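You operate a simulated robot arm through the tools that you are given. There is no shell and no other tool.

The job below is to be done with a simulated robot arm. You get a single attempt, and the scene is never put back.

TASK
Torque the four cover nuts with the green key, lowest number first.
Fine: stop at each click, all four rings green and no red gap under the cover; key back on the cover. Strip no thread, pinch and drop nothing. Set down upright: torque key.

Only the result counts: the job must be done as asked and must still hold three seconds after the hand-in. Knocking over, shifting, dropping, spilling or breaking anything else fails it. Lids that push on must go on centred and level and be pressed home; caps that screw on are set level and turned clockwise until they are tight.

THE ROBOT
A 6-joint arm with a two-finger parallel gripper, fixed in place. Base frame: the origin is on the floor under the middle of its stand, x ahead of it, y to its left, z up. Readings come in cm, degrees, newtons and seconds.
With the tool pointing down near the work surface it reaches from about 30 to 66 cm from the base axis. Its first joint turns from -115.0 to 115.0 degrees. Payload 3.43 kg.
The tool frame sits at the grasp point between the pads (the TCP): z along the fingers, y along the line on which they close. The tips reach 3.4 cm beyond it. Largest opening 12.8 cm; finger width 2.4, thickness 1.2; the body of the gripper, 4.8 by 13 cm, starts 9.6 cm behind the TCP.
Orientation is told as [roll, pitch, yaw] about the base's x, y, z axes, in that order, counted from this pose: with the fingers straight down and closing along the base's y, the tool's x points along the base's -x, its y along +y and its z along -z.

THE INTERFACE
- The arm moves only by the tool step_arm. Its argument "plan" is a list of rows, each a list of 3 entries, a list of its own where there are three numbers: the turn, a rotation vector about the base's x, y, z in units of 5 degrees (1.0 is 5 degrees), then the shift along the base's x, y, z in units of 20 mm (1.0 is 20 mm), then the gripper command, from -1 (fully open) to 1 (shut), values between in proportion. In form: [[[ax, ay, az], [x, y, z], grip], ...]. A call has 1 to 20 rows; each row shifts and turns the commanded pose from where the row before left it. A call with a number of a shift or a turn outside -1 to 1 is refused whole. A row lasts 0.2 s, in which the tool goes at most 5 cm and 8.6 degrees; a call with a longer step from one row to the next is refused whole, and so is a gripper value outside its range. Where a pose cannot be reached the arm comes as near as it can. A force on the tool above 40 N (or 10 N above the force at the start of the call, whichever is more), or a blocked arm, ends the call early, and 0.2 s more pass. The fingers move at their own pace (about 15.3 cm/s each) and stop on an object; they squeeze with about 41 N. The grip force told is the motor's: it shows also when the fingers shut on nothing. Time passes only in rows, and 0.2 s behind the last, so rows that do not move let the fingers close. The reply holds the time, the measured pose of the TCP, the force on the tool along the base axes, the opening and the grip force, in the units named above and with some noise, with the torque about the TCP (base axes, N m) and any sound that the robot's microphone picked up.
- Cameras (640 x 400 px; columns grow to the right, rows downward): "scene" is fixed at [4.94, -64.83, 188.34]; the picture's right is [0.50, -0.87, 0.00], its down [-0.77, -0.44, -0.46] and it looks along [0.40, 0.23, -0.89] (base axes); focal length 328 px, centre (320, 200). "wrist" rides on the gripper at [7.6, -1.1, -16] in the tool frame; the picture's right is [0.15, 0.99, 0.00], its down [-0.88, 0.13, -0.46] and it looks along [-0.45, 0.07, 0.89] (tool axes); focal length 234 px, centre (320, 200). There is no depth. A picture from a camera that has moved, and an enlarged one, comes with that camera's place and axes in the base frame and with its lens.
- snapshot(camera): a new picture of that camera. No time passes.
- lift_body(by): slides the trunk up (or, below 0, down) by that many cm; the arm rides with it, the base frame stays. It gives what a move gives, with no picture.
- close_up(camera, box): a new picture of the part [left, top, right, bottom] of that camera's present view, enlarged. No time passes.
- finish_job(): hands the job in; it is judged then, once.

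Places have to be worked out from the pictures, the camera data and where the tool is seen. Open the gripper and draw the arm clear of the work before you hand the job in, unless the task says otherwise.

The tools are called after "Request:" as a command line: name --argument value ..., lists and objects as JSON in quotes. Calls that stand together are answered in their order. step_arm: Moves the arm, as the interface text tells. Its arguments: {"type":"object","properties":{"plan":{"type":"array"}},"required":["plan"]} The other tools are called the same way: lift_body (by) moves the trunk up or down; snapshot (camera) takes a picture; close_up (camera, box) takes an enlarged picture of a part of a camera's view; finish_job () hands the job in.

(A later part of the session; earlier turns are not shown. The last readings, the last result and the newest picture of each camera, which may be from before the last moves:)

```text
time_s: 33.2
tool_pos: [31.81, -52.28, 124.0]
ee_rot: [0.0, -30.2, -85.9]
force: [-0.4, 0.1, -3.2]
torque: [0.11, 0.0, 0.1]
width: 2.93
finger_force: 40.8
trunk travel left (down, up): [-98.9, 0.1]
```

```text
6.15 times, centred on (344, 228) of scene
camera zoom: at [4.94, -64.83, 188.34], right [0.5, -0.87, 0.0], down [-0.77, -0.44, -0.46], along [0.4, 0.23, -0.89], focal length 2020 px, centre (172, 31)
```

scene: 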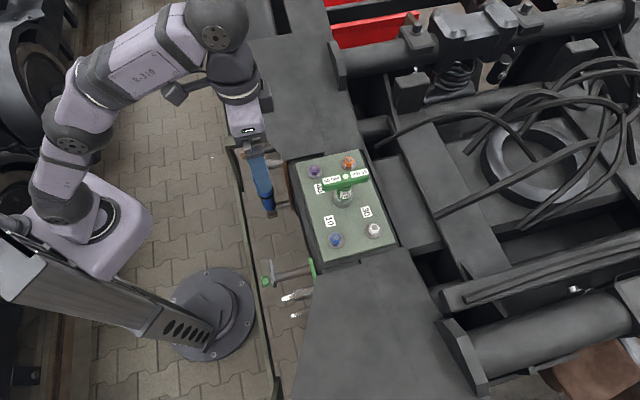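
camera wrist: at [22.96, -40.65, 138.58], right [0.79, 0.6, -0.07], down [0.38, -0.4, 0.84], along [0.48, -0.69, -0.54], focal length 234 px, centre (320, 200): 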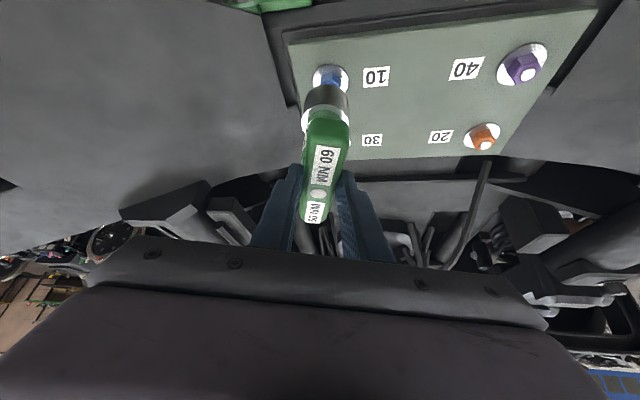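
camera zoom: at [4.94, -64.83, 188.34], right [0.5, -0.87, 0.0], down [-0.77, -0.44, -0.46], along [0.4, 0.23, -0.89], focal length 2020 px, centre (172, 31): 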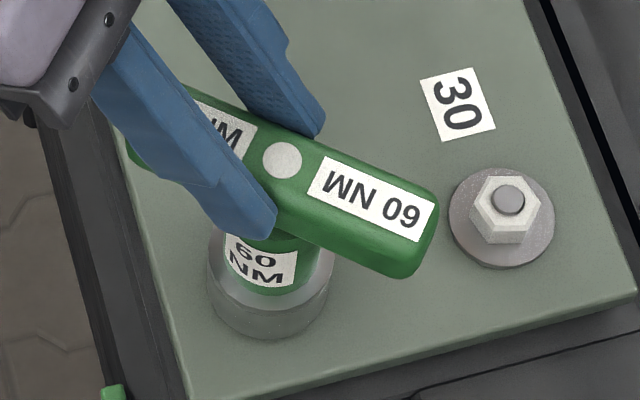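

The bar follows the gripper with no slip. I continue clockwise in 5° calls.

Request:
step_arm --plan '[[[0, 0, -0.35], [0.0187, 0.0005, 0], 1], [[0, 0, -0.35], [0.0187, 0.0005, 0], 1], [[0, 0, -0.3], [0.016, 0, 0], 1], [[0, 0, 0], [0, 0, 0], 1]]'

```text
time_s: 34.2
tool_pos: [32.0, -52.36, 123.97]
ee_rot: [0.1, -30.2, -91.0]
force: [-0.3, -0.6, -4.2]
torque: [0.08, -0.01, 0.18]
width: 2.96
finger_force: 41.4
trunk travel left (down, up): [-98.9, 0.1]
```

Torque is up to 0.18 Nm after 31°. I continue with smaller increments (4°).

Request:
step_arm --plan '[[[0, 0, -0.3], [0.016, -0.001, 0], 1], [[0, 0, -0.3], [0.016, -0.001, 0], 1], [[0, 0, -0.2], [0.011, -0.001, 0], 1], [[0, 0, 0], [0, 0, 0], 1]]'

```text
time_s: 35.2
tool_pos: [32.19, -52.25, 123.86]
ee_rot: [-0.1, -30.1, -94.9]
force: [0.6, 0.0, -3.1]
torque: [0.06, 0.01, 0.14]
width: 2.99
finger_force: 41.2
trunk travel left (down, up): [-98.9, 0.1]
```

Torque is near 0.15 Nm with noise and there is no click yet. I continue another 4°.

Request:
step_arm --plan '[[[0, 0, -0.3], [0.016, -0.002, 0], 1], [[0, 0, -0.3], [0.016, -0.002, 0], 1], [[0, 0, -0.2], [0.011, -0.002, 0], 1], [[0, 0, 0], [0, 0, 0], 1]]'

Request:
close_up --camera "scene" --box '[304, 195, 384, 260]'

```text
time_s: 36.2
tool_pos: [32.07, -52.42, 124.0]
ee_rot: [-0.1, -30.0, -98.9]
force: [-0.1, 0.3, -4.6]
torque: [0.09, -0.01, 0.11]
width: 2.97
finger_force: 41.2
trunk travel left (down, up): [-98.9, 0.1]
```

```text
6.15 times, centred on (344, 228) of scene
camera zoom: at [4.94, -64.83, 188.34], right [0.5, -0.87, 0.0], down [-0.77, -0.44, -0.46], along [0.4, 0.23, -0.89], focal length 2020 px, centre (172, 31)
```

zoom: 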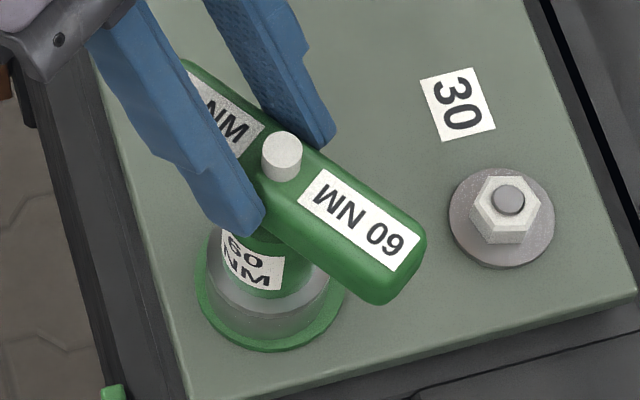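

The washer ring around nut 10 has turned green and the white pin on the key has popped up. This is the click indicator, even though no sound was reported, so I stop turning and lift the key straight off.

Request:
step_arm --plan '[[[0, 0, 0], [0, 0, 0.1], 1], [[0, 0, 0], [0, 0, 0.2], 1], [[0, 0, 0], [0, 0, 0.3], 1], [[0, 0, 0], [0, 0, 0.4], 1], [[0, 0, 0], [0, 0, 0.4], 1], [[0, 0, 0], [0, 0, 0.4], 1], [[0, 0, 0], [0, 0, 0.2], 1], [[0, 0, 0], [0, 0, 0], 1]]'

Request:
close_up --camera "scene" --box '[304, 195, 384, 260]'

Request:
snapshot --camera "wrist"

```text
time_s: 38.0
tool_pos: [32.12, -52.32, 127.98]
ee_rot: [0.0, -30.1, -99.0]
force: [0.1, -0.7, -3.5]
torque: [0.07, -0.03, -0.01]
width: 2.95
finger_force: 40.9
trunk travel left (down, up): [-98.9, 0.1]
```

```text
6.15 times, centred on (344, 228) of scene
camera zoom: at [4.94, -64.83, 188.34], right [0.5, -0.87, 0.0], down [-0.77, -0.44, -0.46], along [0.4, 0.23, -0.89], focal length 2020 px, centre (172, 31)
```

zoom: 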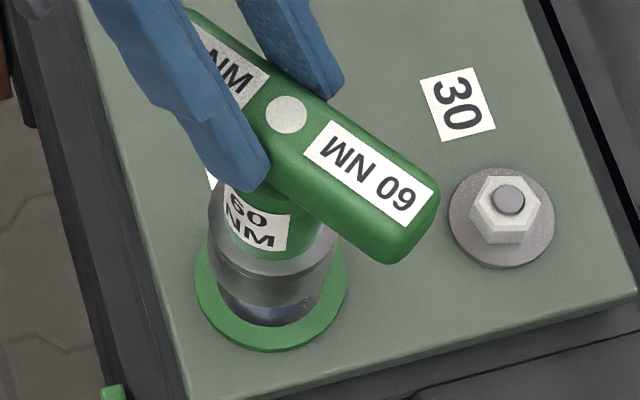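

```text
taken
camera wrist: at [33.41, -37.8, 138.0], right [1.0, -0.03, -0.07], down [0.05, -0.55, 0.84], along [-0.07, -0.84, -0.54], focal length 234 px, centre (320, 200)
```

wrist: 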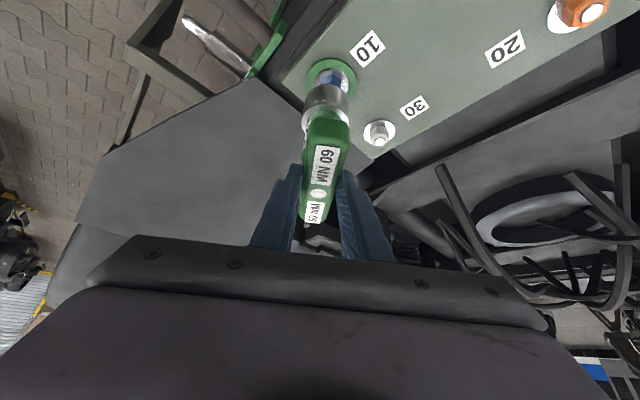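

Nut 10 shows a full green ring and the pin has reset. I now turn back to yaw 0° (next hexagon alignment) while carrying the key, raised, over the cover's middle toward nut 20.

Request:
step_arm --plan '[[[0, 0, 0.99], [0.266, 0.07, 0.05], 1], [[0, 0, 0.99], [0.266, 0.07, 0.05], 1], [[0, 0, 0.99], [0.266, 0.07, 0], 1], [[0, 0, 0.99], [0.266, 0.07, 0], 1], [[0, 0, 0.99], [0.266, 0.07, 0], 1], [[0, 0, 0.99], [0.266, 0.07, 0], 1], [[0, 0, 0.99], [0.266, 0.07, 0], 1], [[0, 0, 0.99], [0.266, 0.07, 0], 1], [[0, 0, 0.99], [0.266, 0.07, 0], 1], [[0, 0, 0.99], [0.266, 0.07, 0], 1], [[0, 0, 0.99], [0.266, 0.07, 0], 1], [[0, 0, 0.99], [0.266, 0.07, 0], 1], [[0, 0, 0.99], [0.266, 0.07, 0], 1], [[0, 0, 0.99], [0.266, 0.07, 0], 1], [[0, 0, 0.99], [0.266, 0.07, 0], 1], [[0, 0, 0.99], [0.266, 0.07, 0], 1], [[0, 0, 0.99], [0.266, 0.07, 0], 1], [[0, 0, 0.99], [0.266, 0.07, 0], 1], [[0, 0, 0.99], [0.266, 0.07, 0], 1], [[0, 0, 0.99], [0.266, 0.07, 0], 1]]'

Request:
snapshot --camera "scene"

```text
time_s: 42.2
tool_pos: [42.9, -49.64, 128.18]
ee_rot: [0.1, -30.1, 0.0]
force: [0.9, 0.5, -4.7]
torque: [-0.01, 0.04, 0.0]
width: 2.98
finger_force: 41.2
trunk travel left (down, up): [-98.9, 0.1]
```

```text
taken
```

scene: 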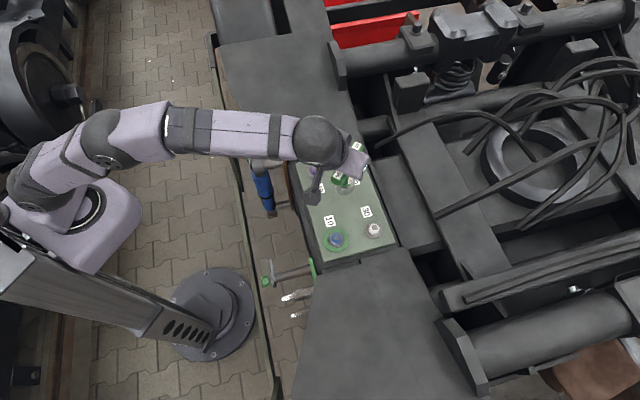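

Yaw 0° is reachable. I move toward nut 20's hover point, TCP (52.5, -45.85, 127).

Request:
step_arm --plan '[[[0, 0, 0], [0.8, 0.315, 0], 1], [[0, 0, 0], [0.8, 0.315, 0], 1], [[0, 0, 0], [0.8, 0.315, -0.1], 1], [[0, 0, 0], [0.8, 0.315, -0.15], 1], [[0, 0, 0], [0.8, 0.315, -0.15], 1], [[0, 0, 0], [0.8, 0.315, -0.15], 1], [[0, 0, 0], [0, 0, 0], 1]]'

Request:
snapshot --camera "wrist"

Request:
close_up --camera "scene" --box '[304, 130, 400, 200]'

```text
time_s: 43.8
tool_pos: [52.38, -45.83, 127.1]
ee_rot: [0.0, -30.1, 0.0]
force: [0.4, 0.0, -3.8]
torque: [0.0, 0.07, -0.01]
width: 2.97
finger_force: 40.9
trunk travel left (down, up): [-98.9, 0.1]
```

```text
taken
camera wrist: at [37.89, -46.92, 137.2], right [-0.13, 0.99, -0.07], down [0.53, 0.13, 0.84], along [0.84, 0.07, -0.54], focal length 234 px, centre (320, 200)
```

wrist: 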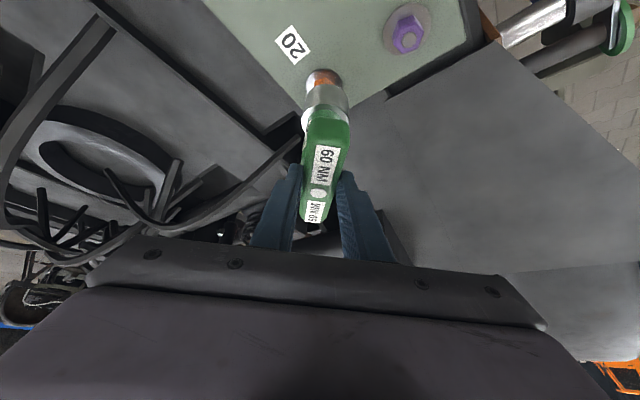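

```text
5.71 times, centred on (352, 165) of scene
camera zoom: at [4.94, -64.83, 188.34], right [0.5, -0.87, 0.0], down [-0.77, -0.44, -0.46], along [0.4, 0.23, -0.89], focal length 1876 px, centre (137, 400)
```

zoom: 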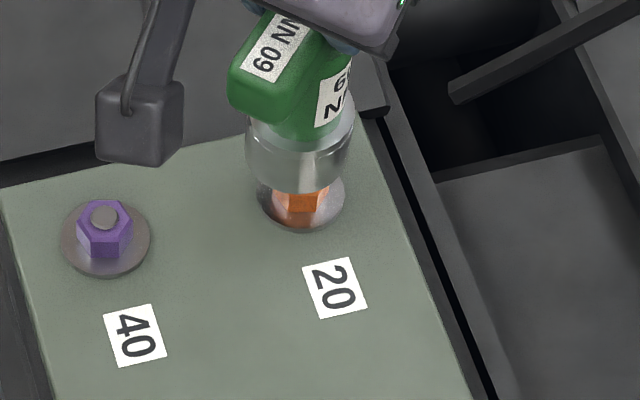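

Both cameras see the key and nut 20. I zoom in to measure alignment.

Request:
close_up --camera "wrist" --box '[285, 50, 365, 130]'

Request:
close_up --camera "scene" --box '[333, 142, 373, 174]'

```text
5.00 times, centred on (325, 90) of wrist
camera zoom: at [37.89, -46.92, 137.2], right [-0.13, 0.99, -0.07], down [0.53, 0.13, 0.84], along [0.84, 0.07, -0.54], focal length 1171 px, centre (295, 750)
```

zoom: 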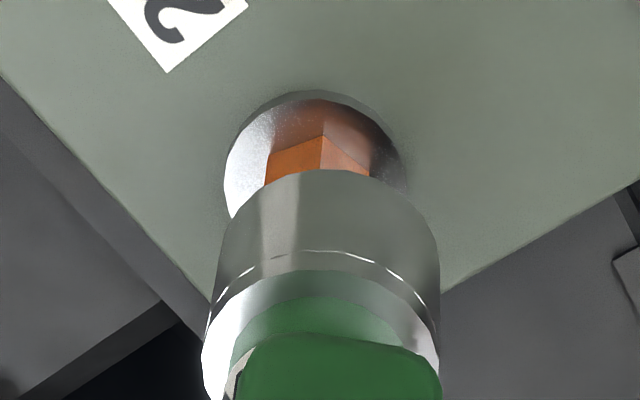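

```text
12.50 times, centred on (353, 158) of scene
camera zoom: at [4.94, -64.83, 188.34], right [0.5, -0.87, 0.0], down [-0.77, -0.44, -0.46], along [0.4, 0.23, -0.89], focal length 4103 px, centre (-92, 725)
```

zoom: 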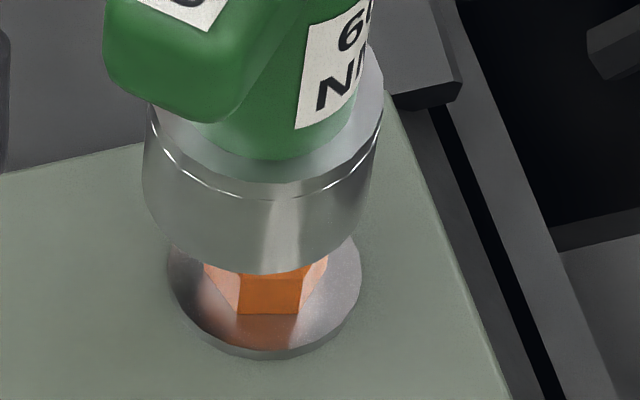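

Both cameras agree that the key sits about (+0.2, +0.5) cm off nut 20's axis, so I shift by (-0.2, -0.5) cm and re-measure.

Request:
step_arm --plan '[[[0, 0, 0], [-0.05, -0.125, 0], 1], [[0, 0, 0], [-0.05, -0.125, 0], 1], [[0, 0, 0], [0, 0, 0], 1]]'

Request:
close_up --camera "wrist" --box '[285, 50, 365, 130]'

Request:
close_up --camera "scene" --box '[333, 142, 373, 174]'

```text
time_s: 44.6
tool_pos: [52.22, -46.3, 127.09]
ee_rot: [0.0, -30.1, 0.0]
force: [-0.6, 0.7, -4.4]
torque: [-0.02, 0.06, 0.0]
width: 2.96
finger_force: 40.6
trunk travel left (down, up): [-98.9, 0.1]
```

```text
5.00 times, centred on (325, 90) of wrist
camera zoom: at [37.67, -47.41, 137.18], right [-0.13, 0.99, -0.07], down [0.53, 0.13, 0.84], along [0.84, 0.07, -0.54], focal length 1171 px, centre (295, 750)
```

zoom: 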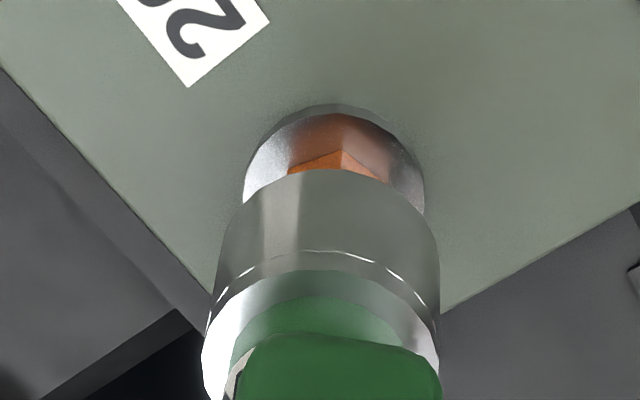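

```text
12.50 times, centred on (353, 158) of scene
camera zoom: at [4.94, -64.83, 188.34], right [0.5, -0.87, 0.0], down [-0.77, -0.44, -0.46], along [0.4, 0.23, -0.89], focal length 4103 px, centre (-92, 725)
```

zoom: 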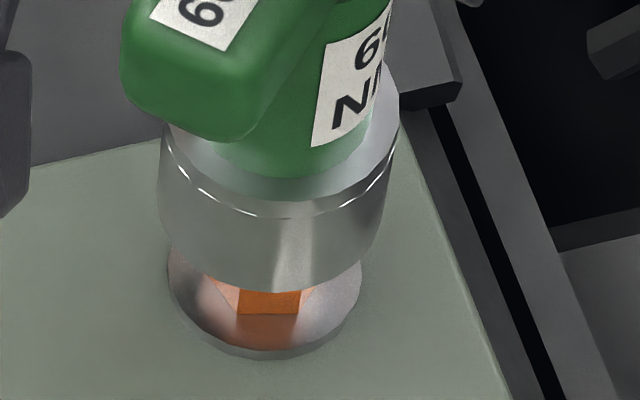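

The key is now concentric with nut 20 within about 0.05 cm in both views. I lower in small steps while watching the force.

Request:
step_arm --plan '[[[0, 0, 0], [0, 0, -0.15], 1], [[0, 0, 0], [0, 0, -0.15], 1], [[0, 0, 0], [0, 0, -0.15], 1], [[0, 0, 0], [0, 0, -0.15], 1], [[0, 0, 0], [0, 0, -0.1], 1], [[0, 0, 0], [0, 0, 0], 1]]'

```text
time_s: 46.0
tool_pos: [52.18, -46.15, 125.58]
ee_rot: [0.0, -30.0, 0.1]
force: [0.2, 0.8, -4.2]
torque: [0.02, 0.06, 0.0]
width: 2.96
finger_force: 40.9
trunk travel left (down, up): [-98.9, 0.1]
```

No contact at z = 125.6. I continue down.

Request:
step_arm --plan '[[[0, 0, 0], [0, 0, -0.1], 1], [[0, 0, 0], [0, 0, -0.1], 1], [[0, 0, 0], [0, 0, -0.1], 1], [[0, 0, 0], [0, 0, 0], 1]]'

Request:
close_up --camera "wrist" --box '[285, 50, 365, 130]'

```text
time_s: 47.0
tool_pos: [52.22, -46.29, 125.01]
ee_rot: [-0.1, -30.0, 0.0]
force: [-1.0, -0.3, -4.1]
torque: [0.01, 0.07, 0.01]
width: 2.95
finger_force: 41.2
trunk travel left (down, up): [-98.9, 0.1]
```

```text
5.00 times, centred on (325, 90) of wrist
camera zoom: at [37.67, -47.43, 135.05], right [-0.13, 0.99, -0.07], down [0.53, 0.13, 0.84], along [0.84, 0.07, -0.54], focal length 1171 px, centre (295, 750)
```

zoom: 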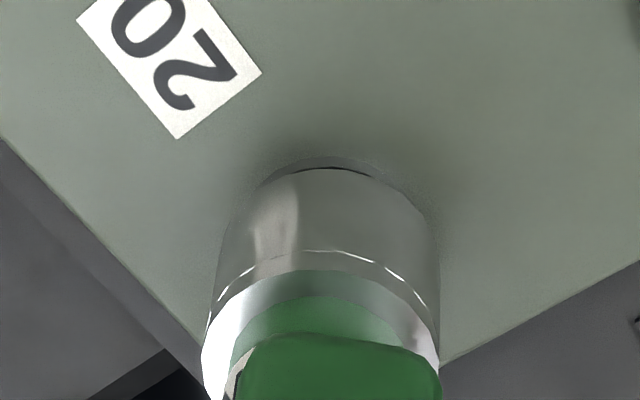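

The socket is sliding over nut 20 freely. I continue down to the seat at z ≈ 124.0.

Request:
step_arm --plan '[[[0, 0, 0], [0, 0, -0.1], 1], [[0, 0, 0], [0, 0, -0.1], 1], [[0, 0, 0], [0, 0, -0.1], 1], [[0, 0, 0], [0, 0, -0.1], 1], [[0, 0, 0], [0, 0, -0.08], 1], [[0, 0, 0], [0, 0, 0], 1]]'

Request:
close_up --camera "scene" --box '[304, 130, 400, 200]'

Request:
close_up --camera "wrist" --box '[240, 60, 400, 240]'

```text
time_s: 48.4
tool_pos: [52.16, -46.26, 124.02]
ee_rot: [0.0, -30.0, -0.1]
force: [0.3, 0.0, -4.1]
torque: [0.02, 0.13, -0.01]
width: 2.96
finger_force: 40.9
trunk travel left (down, up): [-98.9, 0.1]
```

```text
5.71 times, centred on (352, 165) of scene
camera zoom: at [4.94, -64.83, 188.34], right [0.5, -0.87, 0.0], down [-0.77, -0.44, -0.46], along [0.4, 0.23, -0.89], focal length 1876 px, centre (137, 400)
```

zoom: 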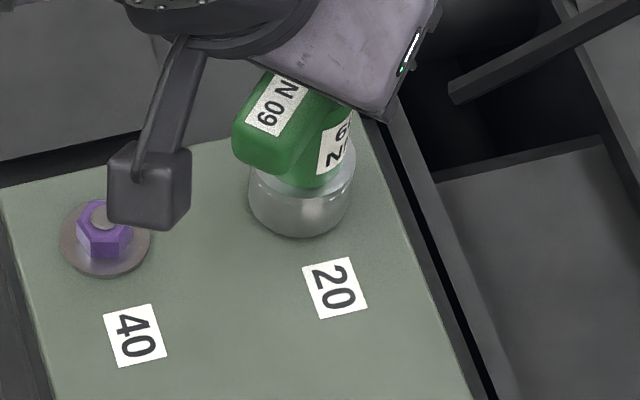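

```text
2.22 times, centred on (320, 150) of wrist
camera zoom: at [37.68, -47.43, 134.05], right [-0.13, 0.99, -0.07], down [0.53, 0.13, 0.84], along [0.84, 0.07, -0.54], focal length 520 px, centre (320, 311)
```

zoom: 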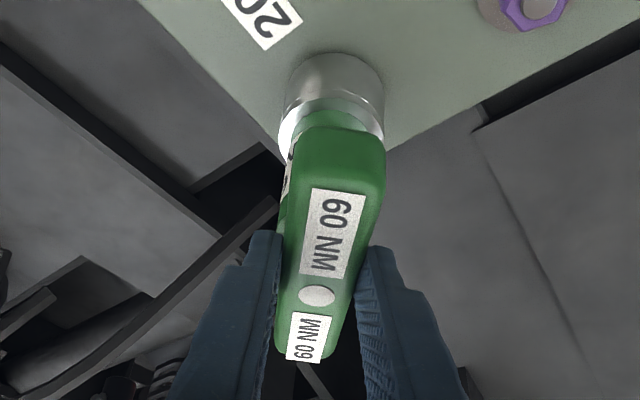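

The key is seated on nut 20 at the same height as before. I turn clockwise 10° in small increments about the key axis and look at the ring and pin.

Request:
step_arm --plan '[[[0, 0, -0.5], [0.001, 0.027, 0], 1], [[0, 0, -0.5], [0.002, 0.027, 0], 1], [[0, 0, -0.5], [0.003, 0.027, 0], 1], [[0, 0, -0.5], [0.004, 0.027, 0], 1], [[0, 0, 0], [0, 0, 0], 1]]'

Request:
close_up --camera "wrist" --box '[240, 60, 400, 240]'

```text
time_s: 49.6
tool_pos: [52.24, -46.01, 124.15]
ee_rot: [0.1, -30.0, -10.1]
force: [1.2, 0.4, -3.9]
torque: [0.04, 0.07, 0.05]
width: 2.97
finger_force: 40.8
trunk travel left (down, up): [-98.9, 0.1]
```

```text
2.22 times, centred on (320, 150) of wrist
camera zoom: at [37.71, -44.68, 134.11], right [0.05, 1.0, -0.07], down [0.55, 0.04, 0.84], along [0.83, -0.08, -0.54], focal length 520 px, centre (320, 311)
```

zoom: 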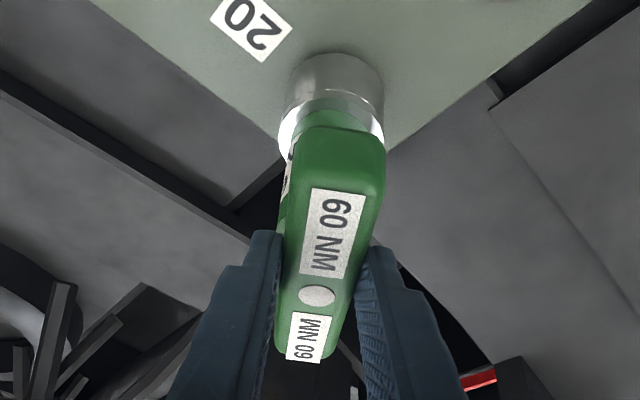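

Torque is 0.05 Nm at 10°, similar to nut 10, and there is no pin or ring change yet. I turn another 8°.

Request:
step_arm --plan '[[[0, 0, -0.4], [0.005, 0.021, 0], 1], [[0, 0, -0.4], [0.005, 0.021, 0], 1], [[0, 0, -0.4], [0.006, 0.021, 0], 1], [[0, 0, -0.4], [0.006, 0.021, 0], 1], [[0, 0, 0], [0, 0, 0], 1]]'

Request:
close_up --camera "wrist" --box '[240, 60, 400, 240]'

```text
time_s: 50.8
tool_pos: [52.23, -45.95, 124.09]
ee_rot: [0.0, -30.1, -18.1]
force: [-0.3, 0.3, -3.3]
torque: [-0.01, 0.05, 0.08]
width: 2.97
finger_force: 41.1
trunk travel left (down, up): [-98.9, 0.1]
```

```text
2.22 times, centred on (320, 150) of wrist
camera zoom: at [38.1, -42.5, 134.13], right [0.19, 0.98, -0.07], down [0.55, -0.04, 0.84], along [0.82, -0.2, -0.54], focal length 520 px, centre (320, 311)
```

zoom: 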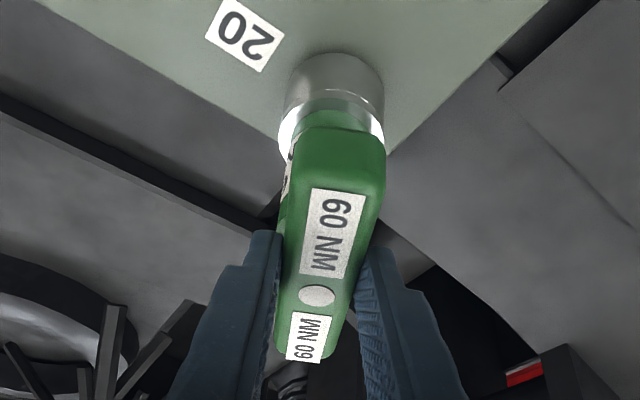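

Torque is 0.08 Nm at 18° with no indicator yet. I turn another 5°.

Request:
step_arm --plan '[[[0, 0, -0.35], [0.006, 0.018, 0], 1], [[0, 0, -0.35], [0.007, 0.017, 0], 1], [[0, 0, -0.3], [0.006, 0.015, 0], 1], [[0, 0, 0], [0, 0, 0], 1]]'

Request:
close_up --camera "wrist" --box '[240, 60, 400, 240]'

```text
time_s: 51.8
tool_pos: [52.29, -45.87, 124.17]
ee_rot: [0.0, -30.1, -23.0]
force: [-0.2, 0.9, -4.4]
torque: [0.02, 0.05, 0.1]
width: 2.94
finger_force: 41.3
trunk travel left (down, up): [-98.9, 0.1]
```

```text
2.22 times, centred on (320, 150) of wrist
camera zoom: at [38.51, -41.14, 134.15], right [0.27, 0.96, -0.07], down [0.54, -0.09, 0.84], along [0.8, -0.27, -0.54], focal length 520 px, centre (320, 311)
```

zoom: 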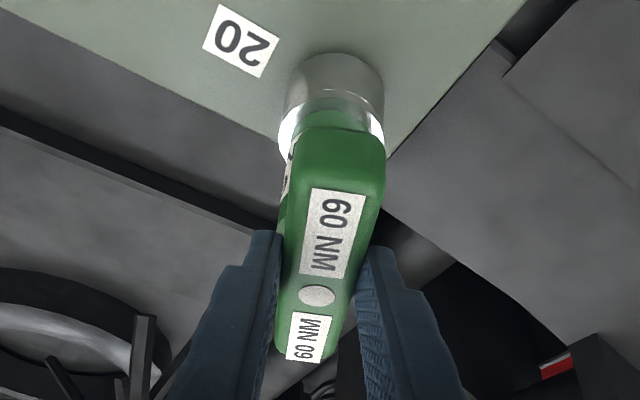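

Torque is 0.10 Nm at 23°. I continue in 3–4° steps from here.

Request:
step_arm --plan '[[[0, 0, -0.25], [0.005, 0.012, -0.02], 1], [[0, 0, -0.25], [0.005, 0.012, 0], 1], [[0, 0, -0.25], [0.006, 0.012, 0], 1], [[0, 0, 0], [0, 0, 0], 1]]'

Request:
close_up --camera "wrist" --box '[240, 60, 400, 240]'

```text
time_s: 52.8
tool_pos: [52.28, -45.79, 124.0]
ee_rot: [0.0, -30.0, -26.8]
force: [-0.2, -0.2, -3.9]
torque: [0.06, 0.05, 0.15]
width: 2.94
finger_force: 40.8
trunk travel left (down, up): [-98.9, 0.1]
```

```text
2.22 times, centred on (320, 150) of wrist
camera zoom: at [38.86, -40.19, 134.06], right [0.33, 0.94, -0.07], down [0.54, -0.12, 0.84], along [0.78, -0.32, -0.54], focal length 520 px, centre (320, 311)
```

zoom: 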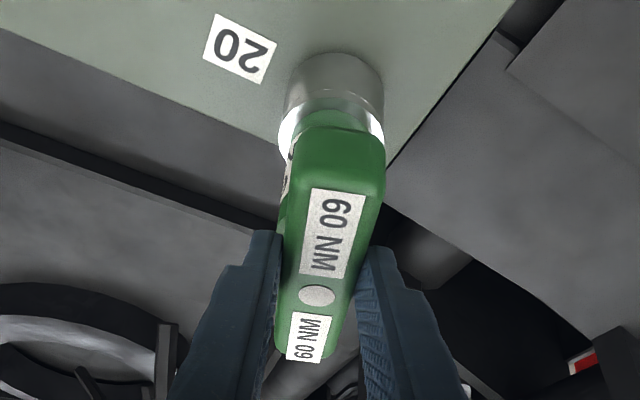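

Torque is 0.15 Nm at 27°. I turn another 3°.

Request:
step_arm --plan '[[[0, 0, -0.2], [0.005, 0.0095, 0], 1], [[0, 0, -0.2], [0.005, 0.0095, 0], 1], [[0, 0, -0.2], [0.005, 0.0095, 0], 1], [[0, 0, 0], [0, 0, 0], 1]]'

Request:
close_up --camera "wrist" --box '[240, 60, 400, 240]'

```text
time_s: 53.8
tool_pos: [52.34, -45.76, 123.94]
ee_rot: [0.1, -30.1, -29.9]
force: [-0.2, 0.0, -3.6]
torque: [0.07, 0.07, 0.17]
width: 2.95
finger_force: 40.7
trunk travel left (down, up): [-98.9, 0.1]
```

```text
2.22 times, centred on (320, 150) of wrist
camera zoom: at [39.26, -39.44, 134.08], right [0.38, 0.92, -0.07], down [0.53, -0.15, 0.84], along [0.76, -0.36, -0.54], focal length 520 px, centre (320, 311)
```

zoom: 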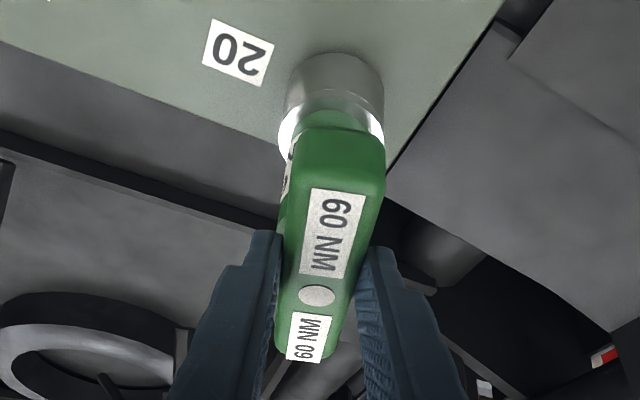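

Torque is 0.17 Nm at 30° with no indicator. I turn another 2.5°.

Request:
step_arm --plan '[[[0, 0, -0.25], [0.0065, 0.0115, 0], 1], [[0, 0, -0.25], [0.0065, 0.0115, 0], 1], [[0, 0, 0], [0, 0, 0], 1]]'

Request:
close_up --camera "wrist" --box '[240, 60, 400, 240]'

```text
time_s: 54.6
tool_pos: [52.31, -45.68, 124.1]
ee_rot: [0.0, -30.0, -32.3]
force: [0.0, -0.5, -5.2]
torque: [0.06, 0.05, 0.14]
width: 2.96
finger_force: 40.7
trunk travel left (down, up): [-98.9, 0.1]
```

```text
2.22 times, centred on (320, 150) of wrist
camera zoom: at [39.54, -38.84, 134.09], right [0.42, 0.9, -0.07], down [0.52, -0.17, 0.84], along [0.74, -0.39, -0.54], focal length 520 px, centre (320, 311)
```

zoom: 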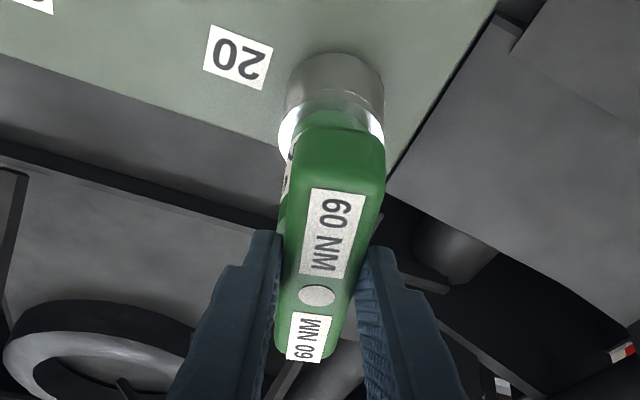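

No change at 32°. I turn another 2.5°.

Request:
step_arm --plan '[[[0, 0, -0.25], [0.007, 0.011, 0], 1], [[0, 0, -0.25], [0.007, 0.011, 0], 1], [[0, 0, 0], [0, 0, 0], 1]]'

Request:
close_up --camera "wrist" --box '[240, 60, 400, 240]'

```text
time_s: 55.4
tool_pos: [52.51, -45.57, 123.99]
ee_rot: [-0.1, -30.2, -34.7]
force: [0.8, 0.4, -4.7]
torque: [0.08, -0.04, 0.16]
width: 2.95
finger_force: 40.7
trunk travel left (down, up): [-98.9, 0.1]
```

```text
2.22 times, centred on (320, 150) of wrist
camera zoom: at [39.92, -38.24, 134.04], right [0.46, 0.88, -0.07], down [0.51, -0.2, 0.84], along [0.72, -0.42, -0.54], focal length 520 px, centre (320, 311)
```

zoom: 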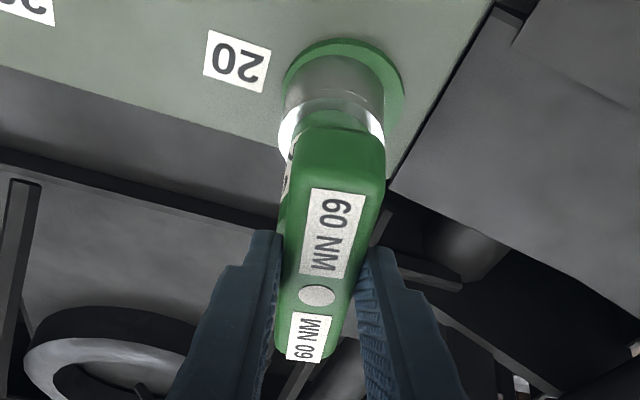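

The ring around nut 20 has just turned green at about 34.7°. I check the pin on the key's top more closely.

Request:
close_up --camera "wrist" --box '[295, 165, 345, 225]'

Request:
close_up --camera "scene" --box '[304, 130, 400, 200]'

Request:
close_up --camera "wrist" --box '[285, 60, 365, 130]'

```text
6.67 times, centred on (320, 195) of wrist
camera zoom: at [39.92, -38.24, 134.04], right [0.46, 0.88, -0.07], down [0.51, -0.2, 0.84], along [0.72, -0.42, -0.54], focal length 1561 px, centre (320, 233)
```

zoom: 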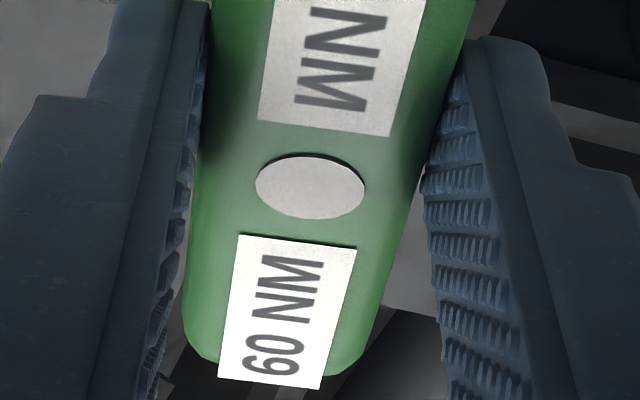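

```text
5.71 times, centred on (352, 165) of scene
camera zoom: at [4.94, -64.83, 188.34], right [0.5, -0.87, 0.0], down [-0.77, -0.44, -0.46], along [0.4, 0.23, -0.89], focal length 1876 px, centre (137, 400)
```

zoom: 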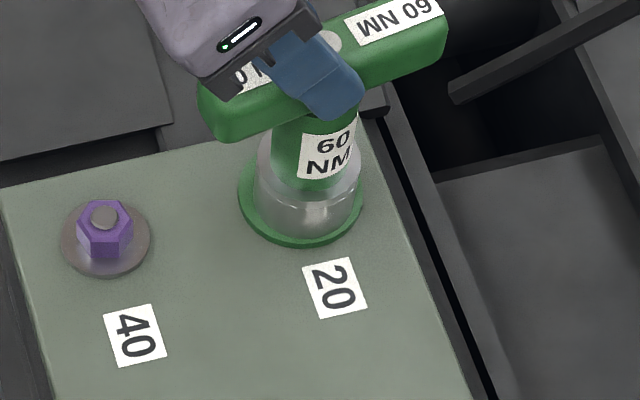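

```text
5.71 times, centred on (325, 95) of wrist
camera zoom: at [39.92, -38.24, 134.04], right [0.46, 0.88, -0.07], down [0.51, -0.2, 0.84], along [0.72, -0.42, -0.54], focal length 1338 px, centre (291, 800)
```

zoom: 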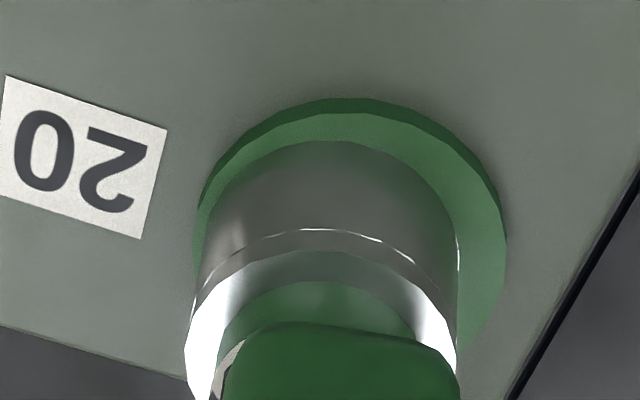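

The ring is green but the pin is still flush, whereas on nut 10 the pin was raised when I stopped. To be sure the key has really clicked, I creep on just 1° and look again.

Request:
step_arm --plan '[[[0, 0, -0.2], [0.006, 0.0087, 0], 1]]'

Request:
close_up --camera "wrist" --box '[240, 60, 400, 240]'

Request:
close_up --camera "wrist" --box '[295, 165, 345, 225]'

```text
time_s: 55.8
tool_pos: [52.46, -45.64, 124.11]
ee_rot: [0.0, -30.1, -35.7]
force: [1.2, 1.5, -4.0]
torque: [0.17, -0.03, 0.09]
width: 2.93
finger_force: 41.0
trunk travel left (down, up): [-98.9, 0.1]
```

```text
2.22 times, centred on (320, 150) of wrist
camera zoom: at [40.05, -38.0, 134.04], right [0.48, 0.88, -0.07], down [0.51, -0.21, 0.84], along [0.72, -0.43, -0.54], focal length 520 px, centre (320, 311)
```

zoom: 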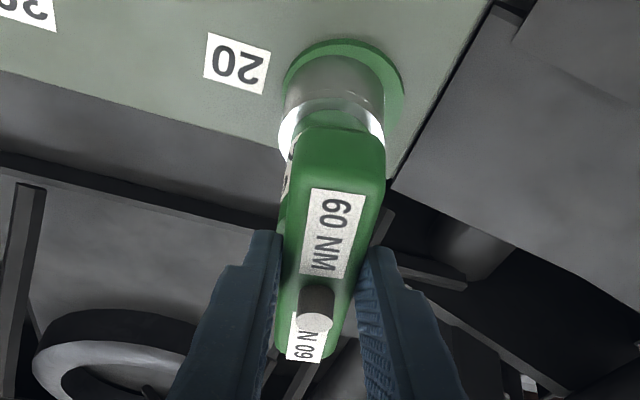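

```text
6.67 times, centred on (320, 195) of wrist
camera zoom: at [40.05, -38.0, 134.04], right [0.48, 0.88, -0.07], down [0.51, -0.21, 0.84], along [0.72, -0.43, -0.54], focal length 1561 px, centre (320, 233)
```

zoom: 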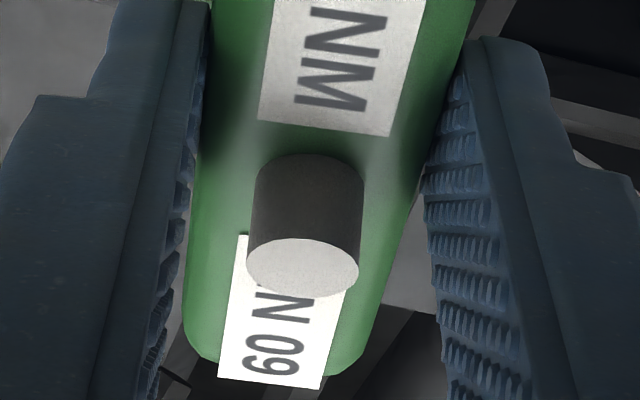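

The pin has popped up and the torque dropped, so that is the click for nut 20 (ring green, pin out, at 35.7°). I stop and lift the key straight up.

Request:
step_arm --plan '[[[0, 0, 0], [0, 0, 0.1], 1], [[0, 0, 0], [0, 0, 0.2], 1], [[0, 0, 0], [0, 0, 0.3], 1], [[0, 0, 0], [0, 0, 0.3], 1], [[0, 0, 0], [0, 0, 0.3], 1], [[0, 0, 0], [0, 0, 0.3], 1], [[0, 0, 0], [0, 0, 0.2], 1], [[0, 0, 0], [0, 0, 0], 1]]'

Request:
close_up --camera "scene" --box '[280, 130, 408, 260]'

Request:
close_up --camera "wrist" --box '[240, 60, 400, 240]'

```text
time_s: 57.6
tool_pos: [52.27, -45.62, 127.4]
ee_rot: [0.1, -30.1, -35.7]
force: [-0.2, 0.1, -4.3]
torque: [0.04, 0.05, 0.01]
width: 2.96
finger_force: 41.3
trunk travel left (down, up): [-98.9, 0.1]
```

```text
3.08 times, centred on (344, 195) of scene
camera zoom: at [4.94, -64.83, 188.34], right [0.5, -0.87, 0.0], down [-0.77, -0.44, -0.46], along [0.4, 0.23, -0.89], focal length 1010 px, centre (246, 215)
```

zoom: 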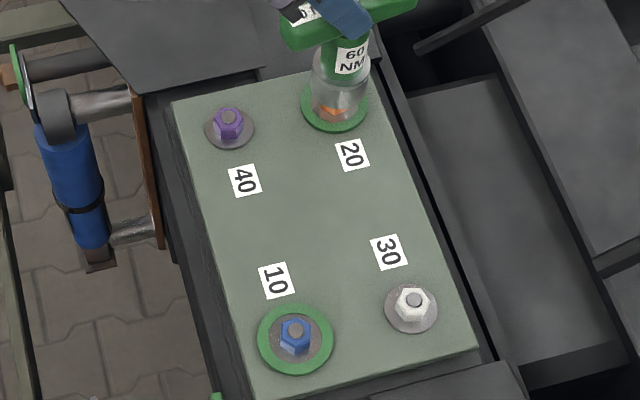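

```text
2.22 times, centred on (320, 150) of wrist
camera zoom: at [40.02, -38.02, 137.46], right [0.48, 0.88, -0.07], down [0.51, -0.21, 0.84], along [0.72, -0.43, -0.54], focal length 520 px, centre (320, 311)
```

zoom: 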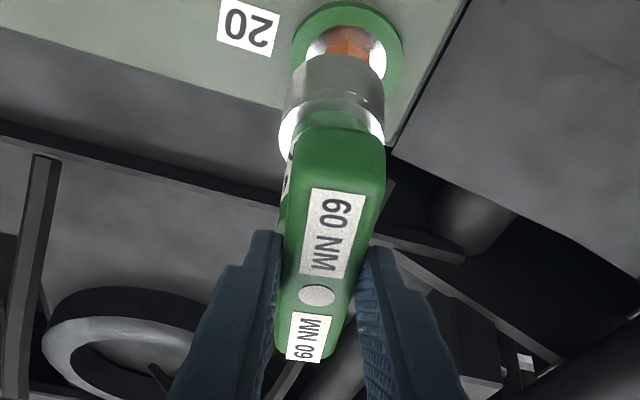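

Nuts 10 and 20 both show green rings. Next is nut 30: I carry the key along the far edge to above the white nut and turn it to yaw -60°.

Request:
step_arm --plan '[[[0, 0, -0.607], [-0.861, -0.873, 0], 1], [[0, 0, -0.607], [-0.861, -0.873, 0], 1], [[0, 0, -0.607], [-0.861, -0.873, 0], 1], [[0, 0, -0.607], [-0.861, -0.873, 0], 1], [[0, 0, -0.607], [-0.861, -0.873, 0], 1], [[0, 0, -0.607], [-0.861, -0.873, 0], 1], [[0, 0, -0.607], [-0.861, -0.873, 0], 1], [[0, 0, -0.607], [-0.861, -0.873, 0], 1], [[0, 0, 0], [0, 0, 0], 1]]'

Request:
close_up --camera "wrist" --box '[285, 50, 365, 130]'

Request:
close_up --camera "scene" --box '[360, 206, 400, 240]'

```text
time_s: 59.6
tool_pos: [38.63, -59.5, 127.44]
ee_rot: [-0.1, -30.2, -60.1]
force: [-0.5, -0.2, -4.2]
torque: [0.09, 0.03, 0.02]
width: 2.93
finger_force: 40.8
trunk travel left (down, up): [-98.9, 0.1]
```

```text
5.00 times, centred on (325, 90) of wrist
camera zoom: at [30.52, -47.45, 137.54], right [0.79, 0.6, -0.07], down [0.38, -0.4, 0.84], along [0.47, -0.69, -0.54], focal length 1171 px, centre (295, 750)
```

zoom: 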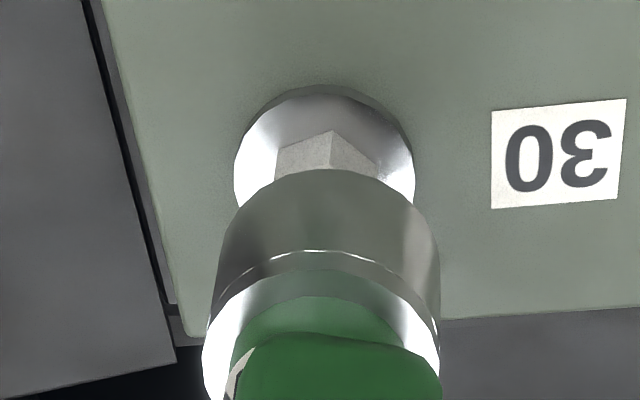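

```text
11.76 times, centred on (380, 223) of scene
camera zoom: at [4.94, -64.83, 188.34], right [0.5, -0.87, 0.0], down [-0.77, -0.44, -0.46], along [0.4, 0.23, -0.89], focal length 3862 px, centre (-386, -71)
```

zoom: 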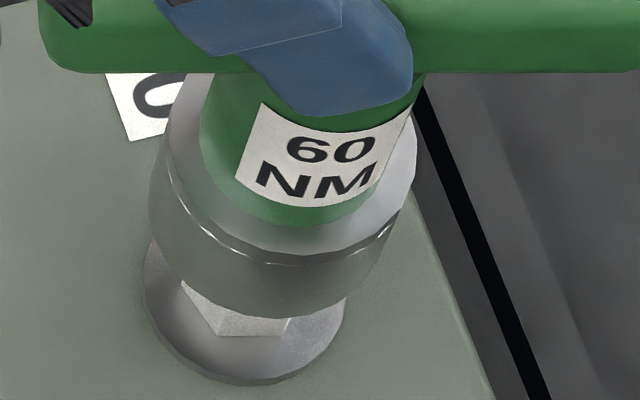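

Both views say the key must shift by about (-0.36, +0.03) cm to centre over nut 30. I apply that, lower a little, and re-check.

Request:
step_arm --plan '[[[0, 0, 0], [-0.09, 0.008, -0.1], 1], [[0, 0, 0], [-0.09, 0.007, -0.1], 1], [[0, 0, 0], [0, 0, 0], 1]]'

Request:
close_up --camera "wrist" --box '[285, 50, 365, 130]'

Request:
close_up --camera "scene" --box '[360, 206, 400, 240]'

```text
time_s: 60.4
tool_pos: [38.17, -59.5, 127.1]
ee_rot: [0.1, -30.0, -60.1]
force: [-0.8, -0.5, -4.3]
torque: [0.04, 0.09, -0.01]
width: 2.97
finger_force: 40.6
trunk travel left (down, up): [-98.9, 0.1]
```

```text
5.00 times, centred on (325, 90) of wrist
camera zoom: at [30.13, -47.48, 137.07], right [0.79, 0.6, -0.07], down [0.38, -0.4, 0.84], along [0.47, -0.69, -0.55], focal length 1171 px, centre (295, 750)
```

zoom: 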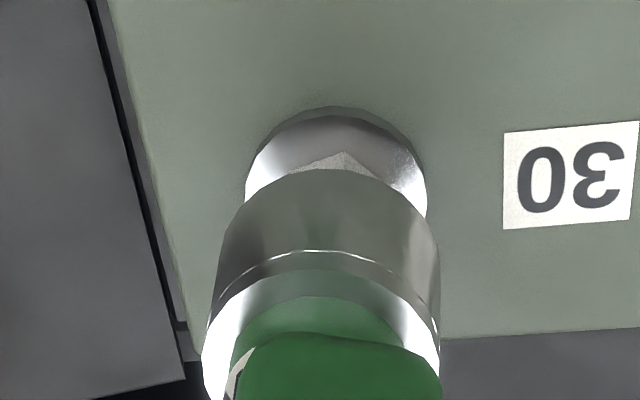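

```text
11.76 times, centred on (380, 223) of scene
camera zoom: at [4.94, -64.83, 188.34], right [0.5, -0.87, 0.0], down [-0.77, -0.44, -0.46], along [0.4, 0.23, -0.89], focal length 3862 px, centre (-386, -71)
```

zoom: 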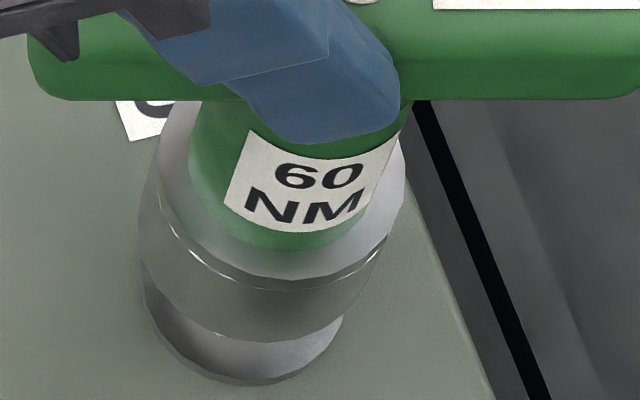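

Now concentric within about 0.07 cm. I lower onto nut 30 in small steps.

Request:
step_arm --plan '[[[0, 0, 0], [0, 0, -0.15], 1], [[0, 0, 0], [0, 0, -0.15], 1], [[0, 0, 0], [0, 0, -0.15], 1], [[0, 0, 0], [0, 0, -0.15], 1], [[0, 0, 0], [0, 0, -0.1], 1], [[0, 0, 0], [0, 0, 0], 1]]'

Request:
close_up --camera "wrist" --box '[285, 50, 365, 130]'

```text
time_s: 61.8
tool_pos: [38.16, -59.56, 125.72]
ee_rot: [0.0, -30.0, -60.2]
force: [-0.1, 0.8, -3.4]
torque: [0.05, 0.04, -0.03]
width: 2.96
finger_force: 40.9
trunk travel left (down, up): [-98.9, 0.1]
```

```text
5.00 times, centred on (325, 90) of wrist
camera zoom: at [30.04, -47.49, 135.7], right [0.79, 0.6, -0.07], down [0.38, -0.4, 0.84], along [0.47, -0.69, -0.54], focal length 1171 px, centre (295, 750)
```

zoom: 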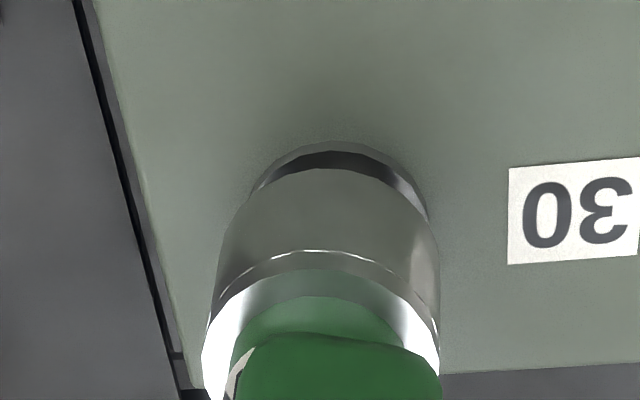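

Alignment matches the earlier good seats. I continue down with a tiny outward trim.

Request:
step_arm --plan '[[[0, 0, 0], [0.012, -0.02, -0.1], 1], [[0, 0, 0], [0, 0, -0.1], 1], [[0, 0, 0], [0, 0, -0.1], 1], [[0, 0, 0], [0, 0, -0.1], 1], [[0, 0, 0], [0, 0, 0], 1]]'

```text
time_s: 63.0
tool_pos: [38.44, -59.62, 124.91]
ee_rot: [0.1, -30.0, -60.1]
force: [0.2, -0.1, -3.5]
torque: [0.1, 0.0, 0.0]
width: 2.93
finger_force: 40.6
trunk travel left (down, up): [-98.9, 0.1]
```

Rim at about z 111.9 and over the nut with no contact force. I go down the rest of the way to the seat.

Request:
step_arm --plan '[[[0, 0, 0], [0, 0, -0.1], 1], [[0, 0, 0], [0, 0, -0.1], 1], [[0, 0, 0], [0, 0, -0.1], 1], [[0, 0, 0], [0, 0, -0.1], 1], [[0, 0, 0], [0, 0, -0.05], 1], [[0, 0, 0], [0, 0, 0], 1]]'

Request:
close_up --camera "wrist" --box '[240, 60, 400, 240]'

Request:
close_up --camera "scene" --box '[336, 190, 416, 250]'

```text
time_s: 64.4
tool_pos: [38.29, -59.68, 123.89]
ee_rot: [0.0, -30.1, -60.1]
force: [-0.9, -0.4, -4.6]
torque: [0.05, 0.02, -0.03]
width: 2.95
finger_force: 40.9
trunk travel left (down, up): [-98.9, 0.1]
```

```text
2.22 times, centred on (320, 150) of wrist
camera zoom: at [30.16, -47.61, 133.98], right [0.79, 0.6, -0.07], down [0.38, -0.4, 0.84], along [0.47, -0.69, -0.54], focal length 520 px, centre (320, 311)
```

zoom: 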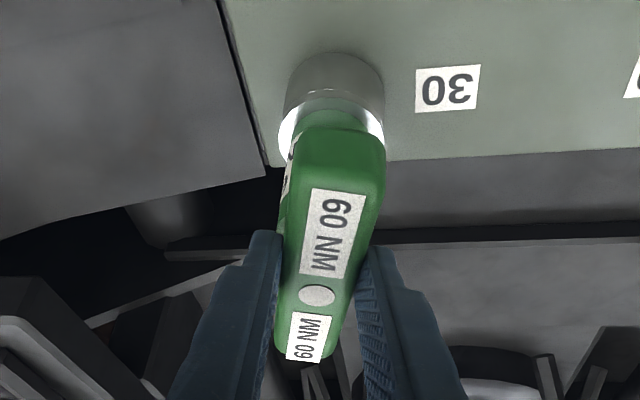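

```text
6.67 times, centred on (376, 220) of scene
camera zoom: at [4.94, -64.83, 188.34], right [0.5, -0.87, 0.0], down [-0.77, -0.44, -0.46], along [0.4, 0.23, -0.89], focal length 2188 px, centre (-53, 67)
```

zoom: 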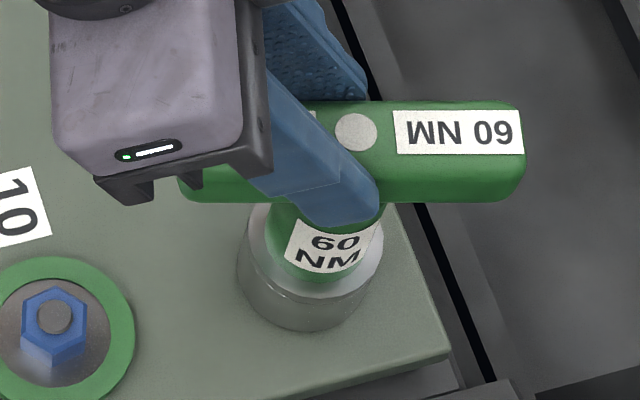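

Seated on nut 30. I turn clockwise the first 10°.

Request:
step_arm --plan '[[[0, 0, -0.5], [0.025, 0.0133, 0], 1], [[0, 0, -0.5], [0.0253, 0.0123, 0], 1], [[0, 0, -0.5], [0.0258, 0.0112, 0], 1], [[0, 0, -0.5], [0.0262, 0.01, 0], 1], [[0, 0, 0], [0, 0, 0], 1]]'

Request:
close_up --camera "wrist" --box '[240, 60, 400, 240]'

```text
time_s: 65.6
tool_pos: [38.51, -59.54, 123.92]
ee_rot: [-0.1, -30.1, -70.1]
force: [-0.4, 0.2, -3.6]
torque: [0.07, 0.01, 0.03]
width: 2.93
finger_force: 40.8
trunk travel left (down, up): [-98.9, 0.1]
```

```text
2.22 times, centred on (320, 150) of wrist
camera zoom: at [32.59, -46.22, 133.91], right [0.89, 0.46, -0.07], down [0.3, -0.46, 0.84], along [0.35, -0.76, -0.55], focal length 520 px, centre (320, 311)
```

zoom: 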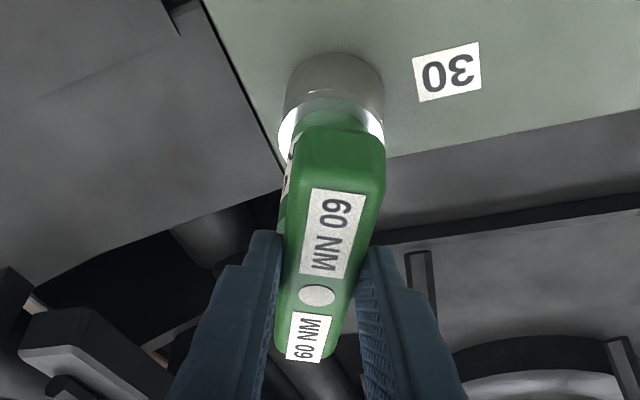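

10° done with torque at 0.03 Nm and no indicator. I turn another 8°.

Request:
step_arm --plan '[[[0, 0, -0.4], [0.0212, 0.0073, 0], 1], [[0, 0, -0.4], [0.0214, 0.0066, 0], 1], [[0, 0, -0.4], [0.0216, 0.0058, 0], 1], [[0, 0, -0.4], [0.0218, 0.005, 0], 1], [[0, 0, 0], [0, 0, 0], 1]]'

Request:
close_up --camera "wrist" --box '[240, 60, 400, 240]'

```text
time_s: 66.8
tool_pos: [38.55, -59.53, 123.96]
ee_rot: [0.0, -30.1, -78.2]
force: [0.2, -0.1, -4.3]
torque: [0.02, 0.05, 0.11]
width: 2.92
finger_force: 41.1
trunk travel left (down, up): [-98.9, 0.1]
```

```text
2.22 times, centred on (320, 150) of wrist
camera zoom: at [34.6, -45.46, 133.94], right [0.94, 0.33, -0.07], down [0.24, -0.5, 0.84], along [0.24, -0.8, -0.54], focal length 520 px, centre (320, 311)
```

zoom: 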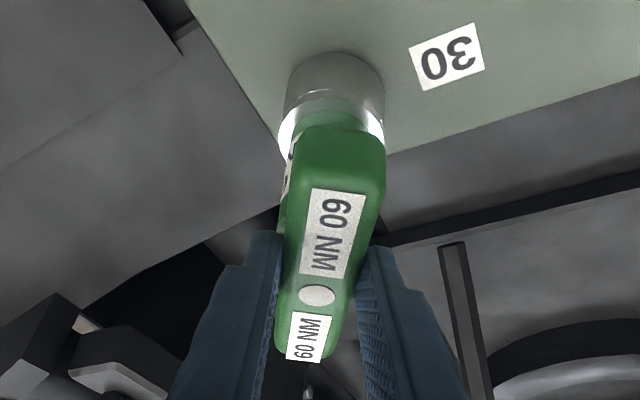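

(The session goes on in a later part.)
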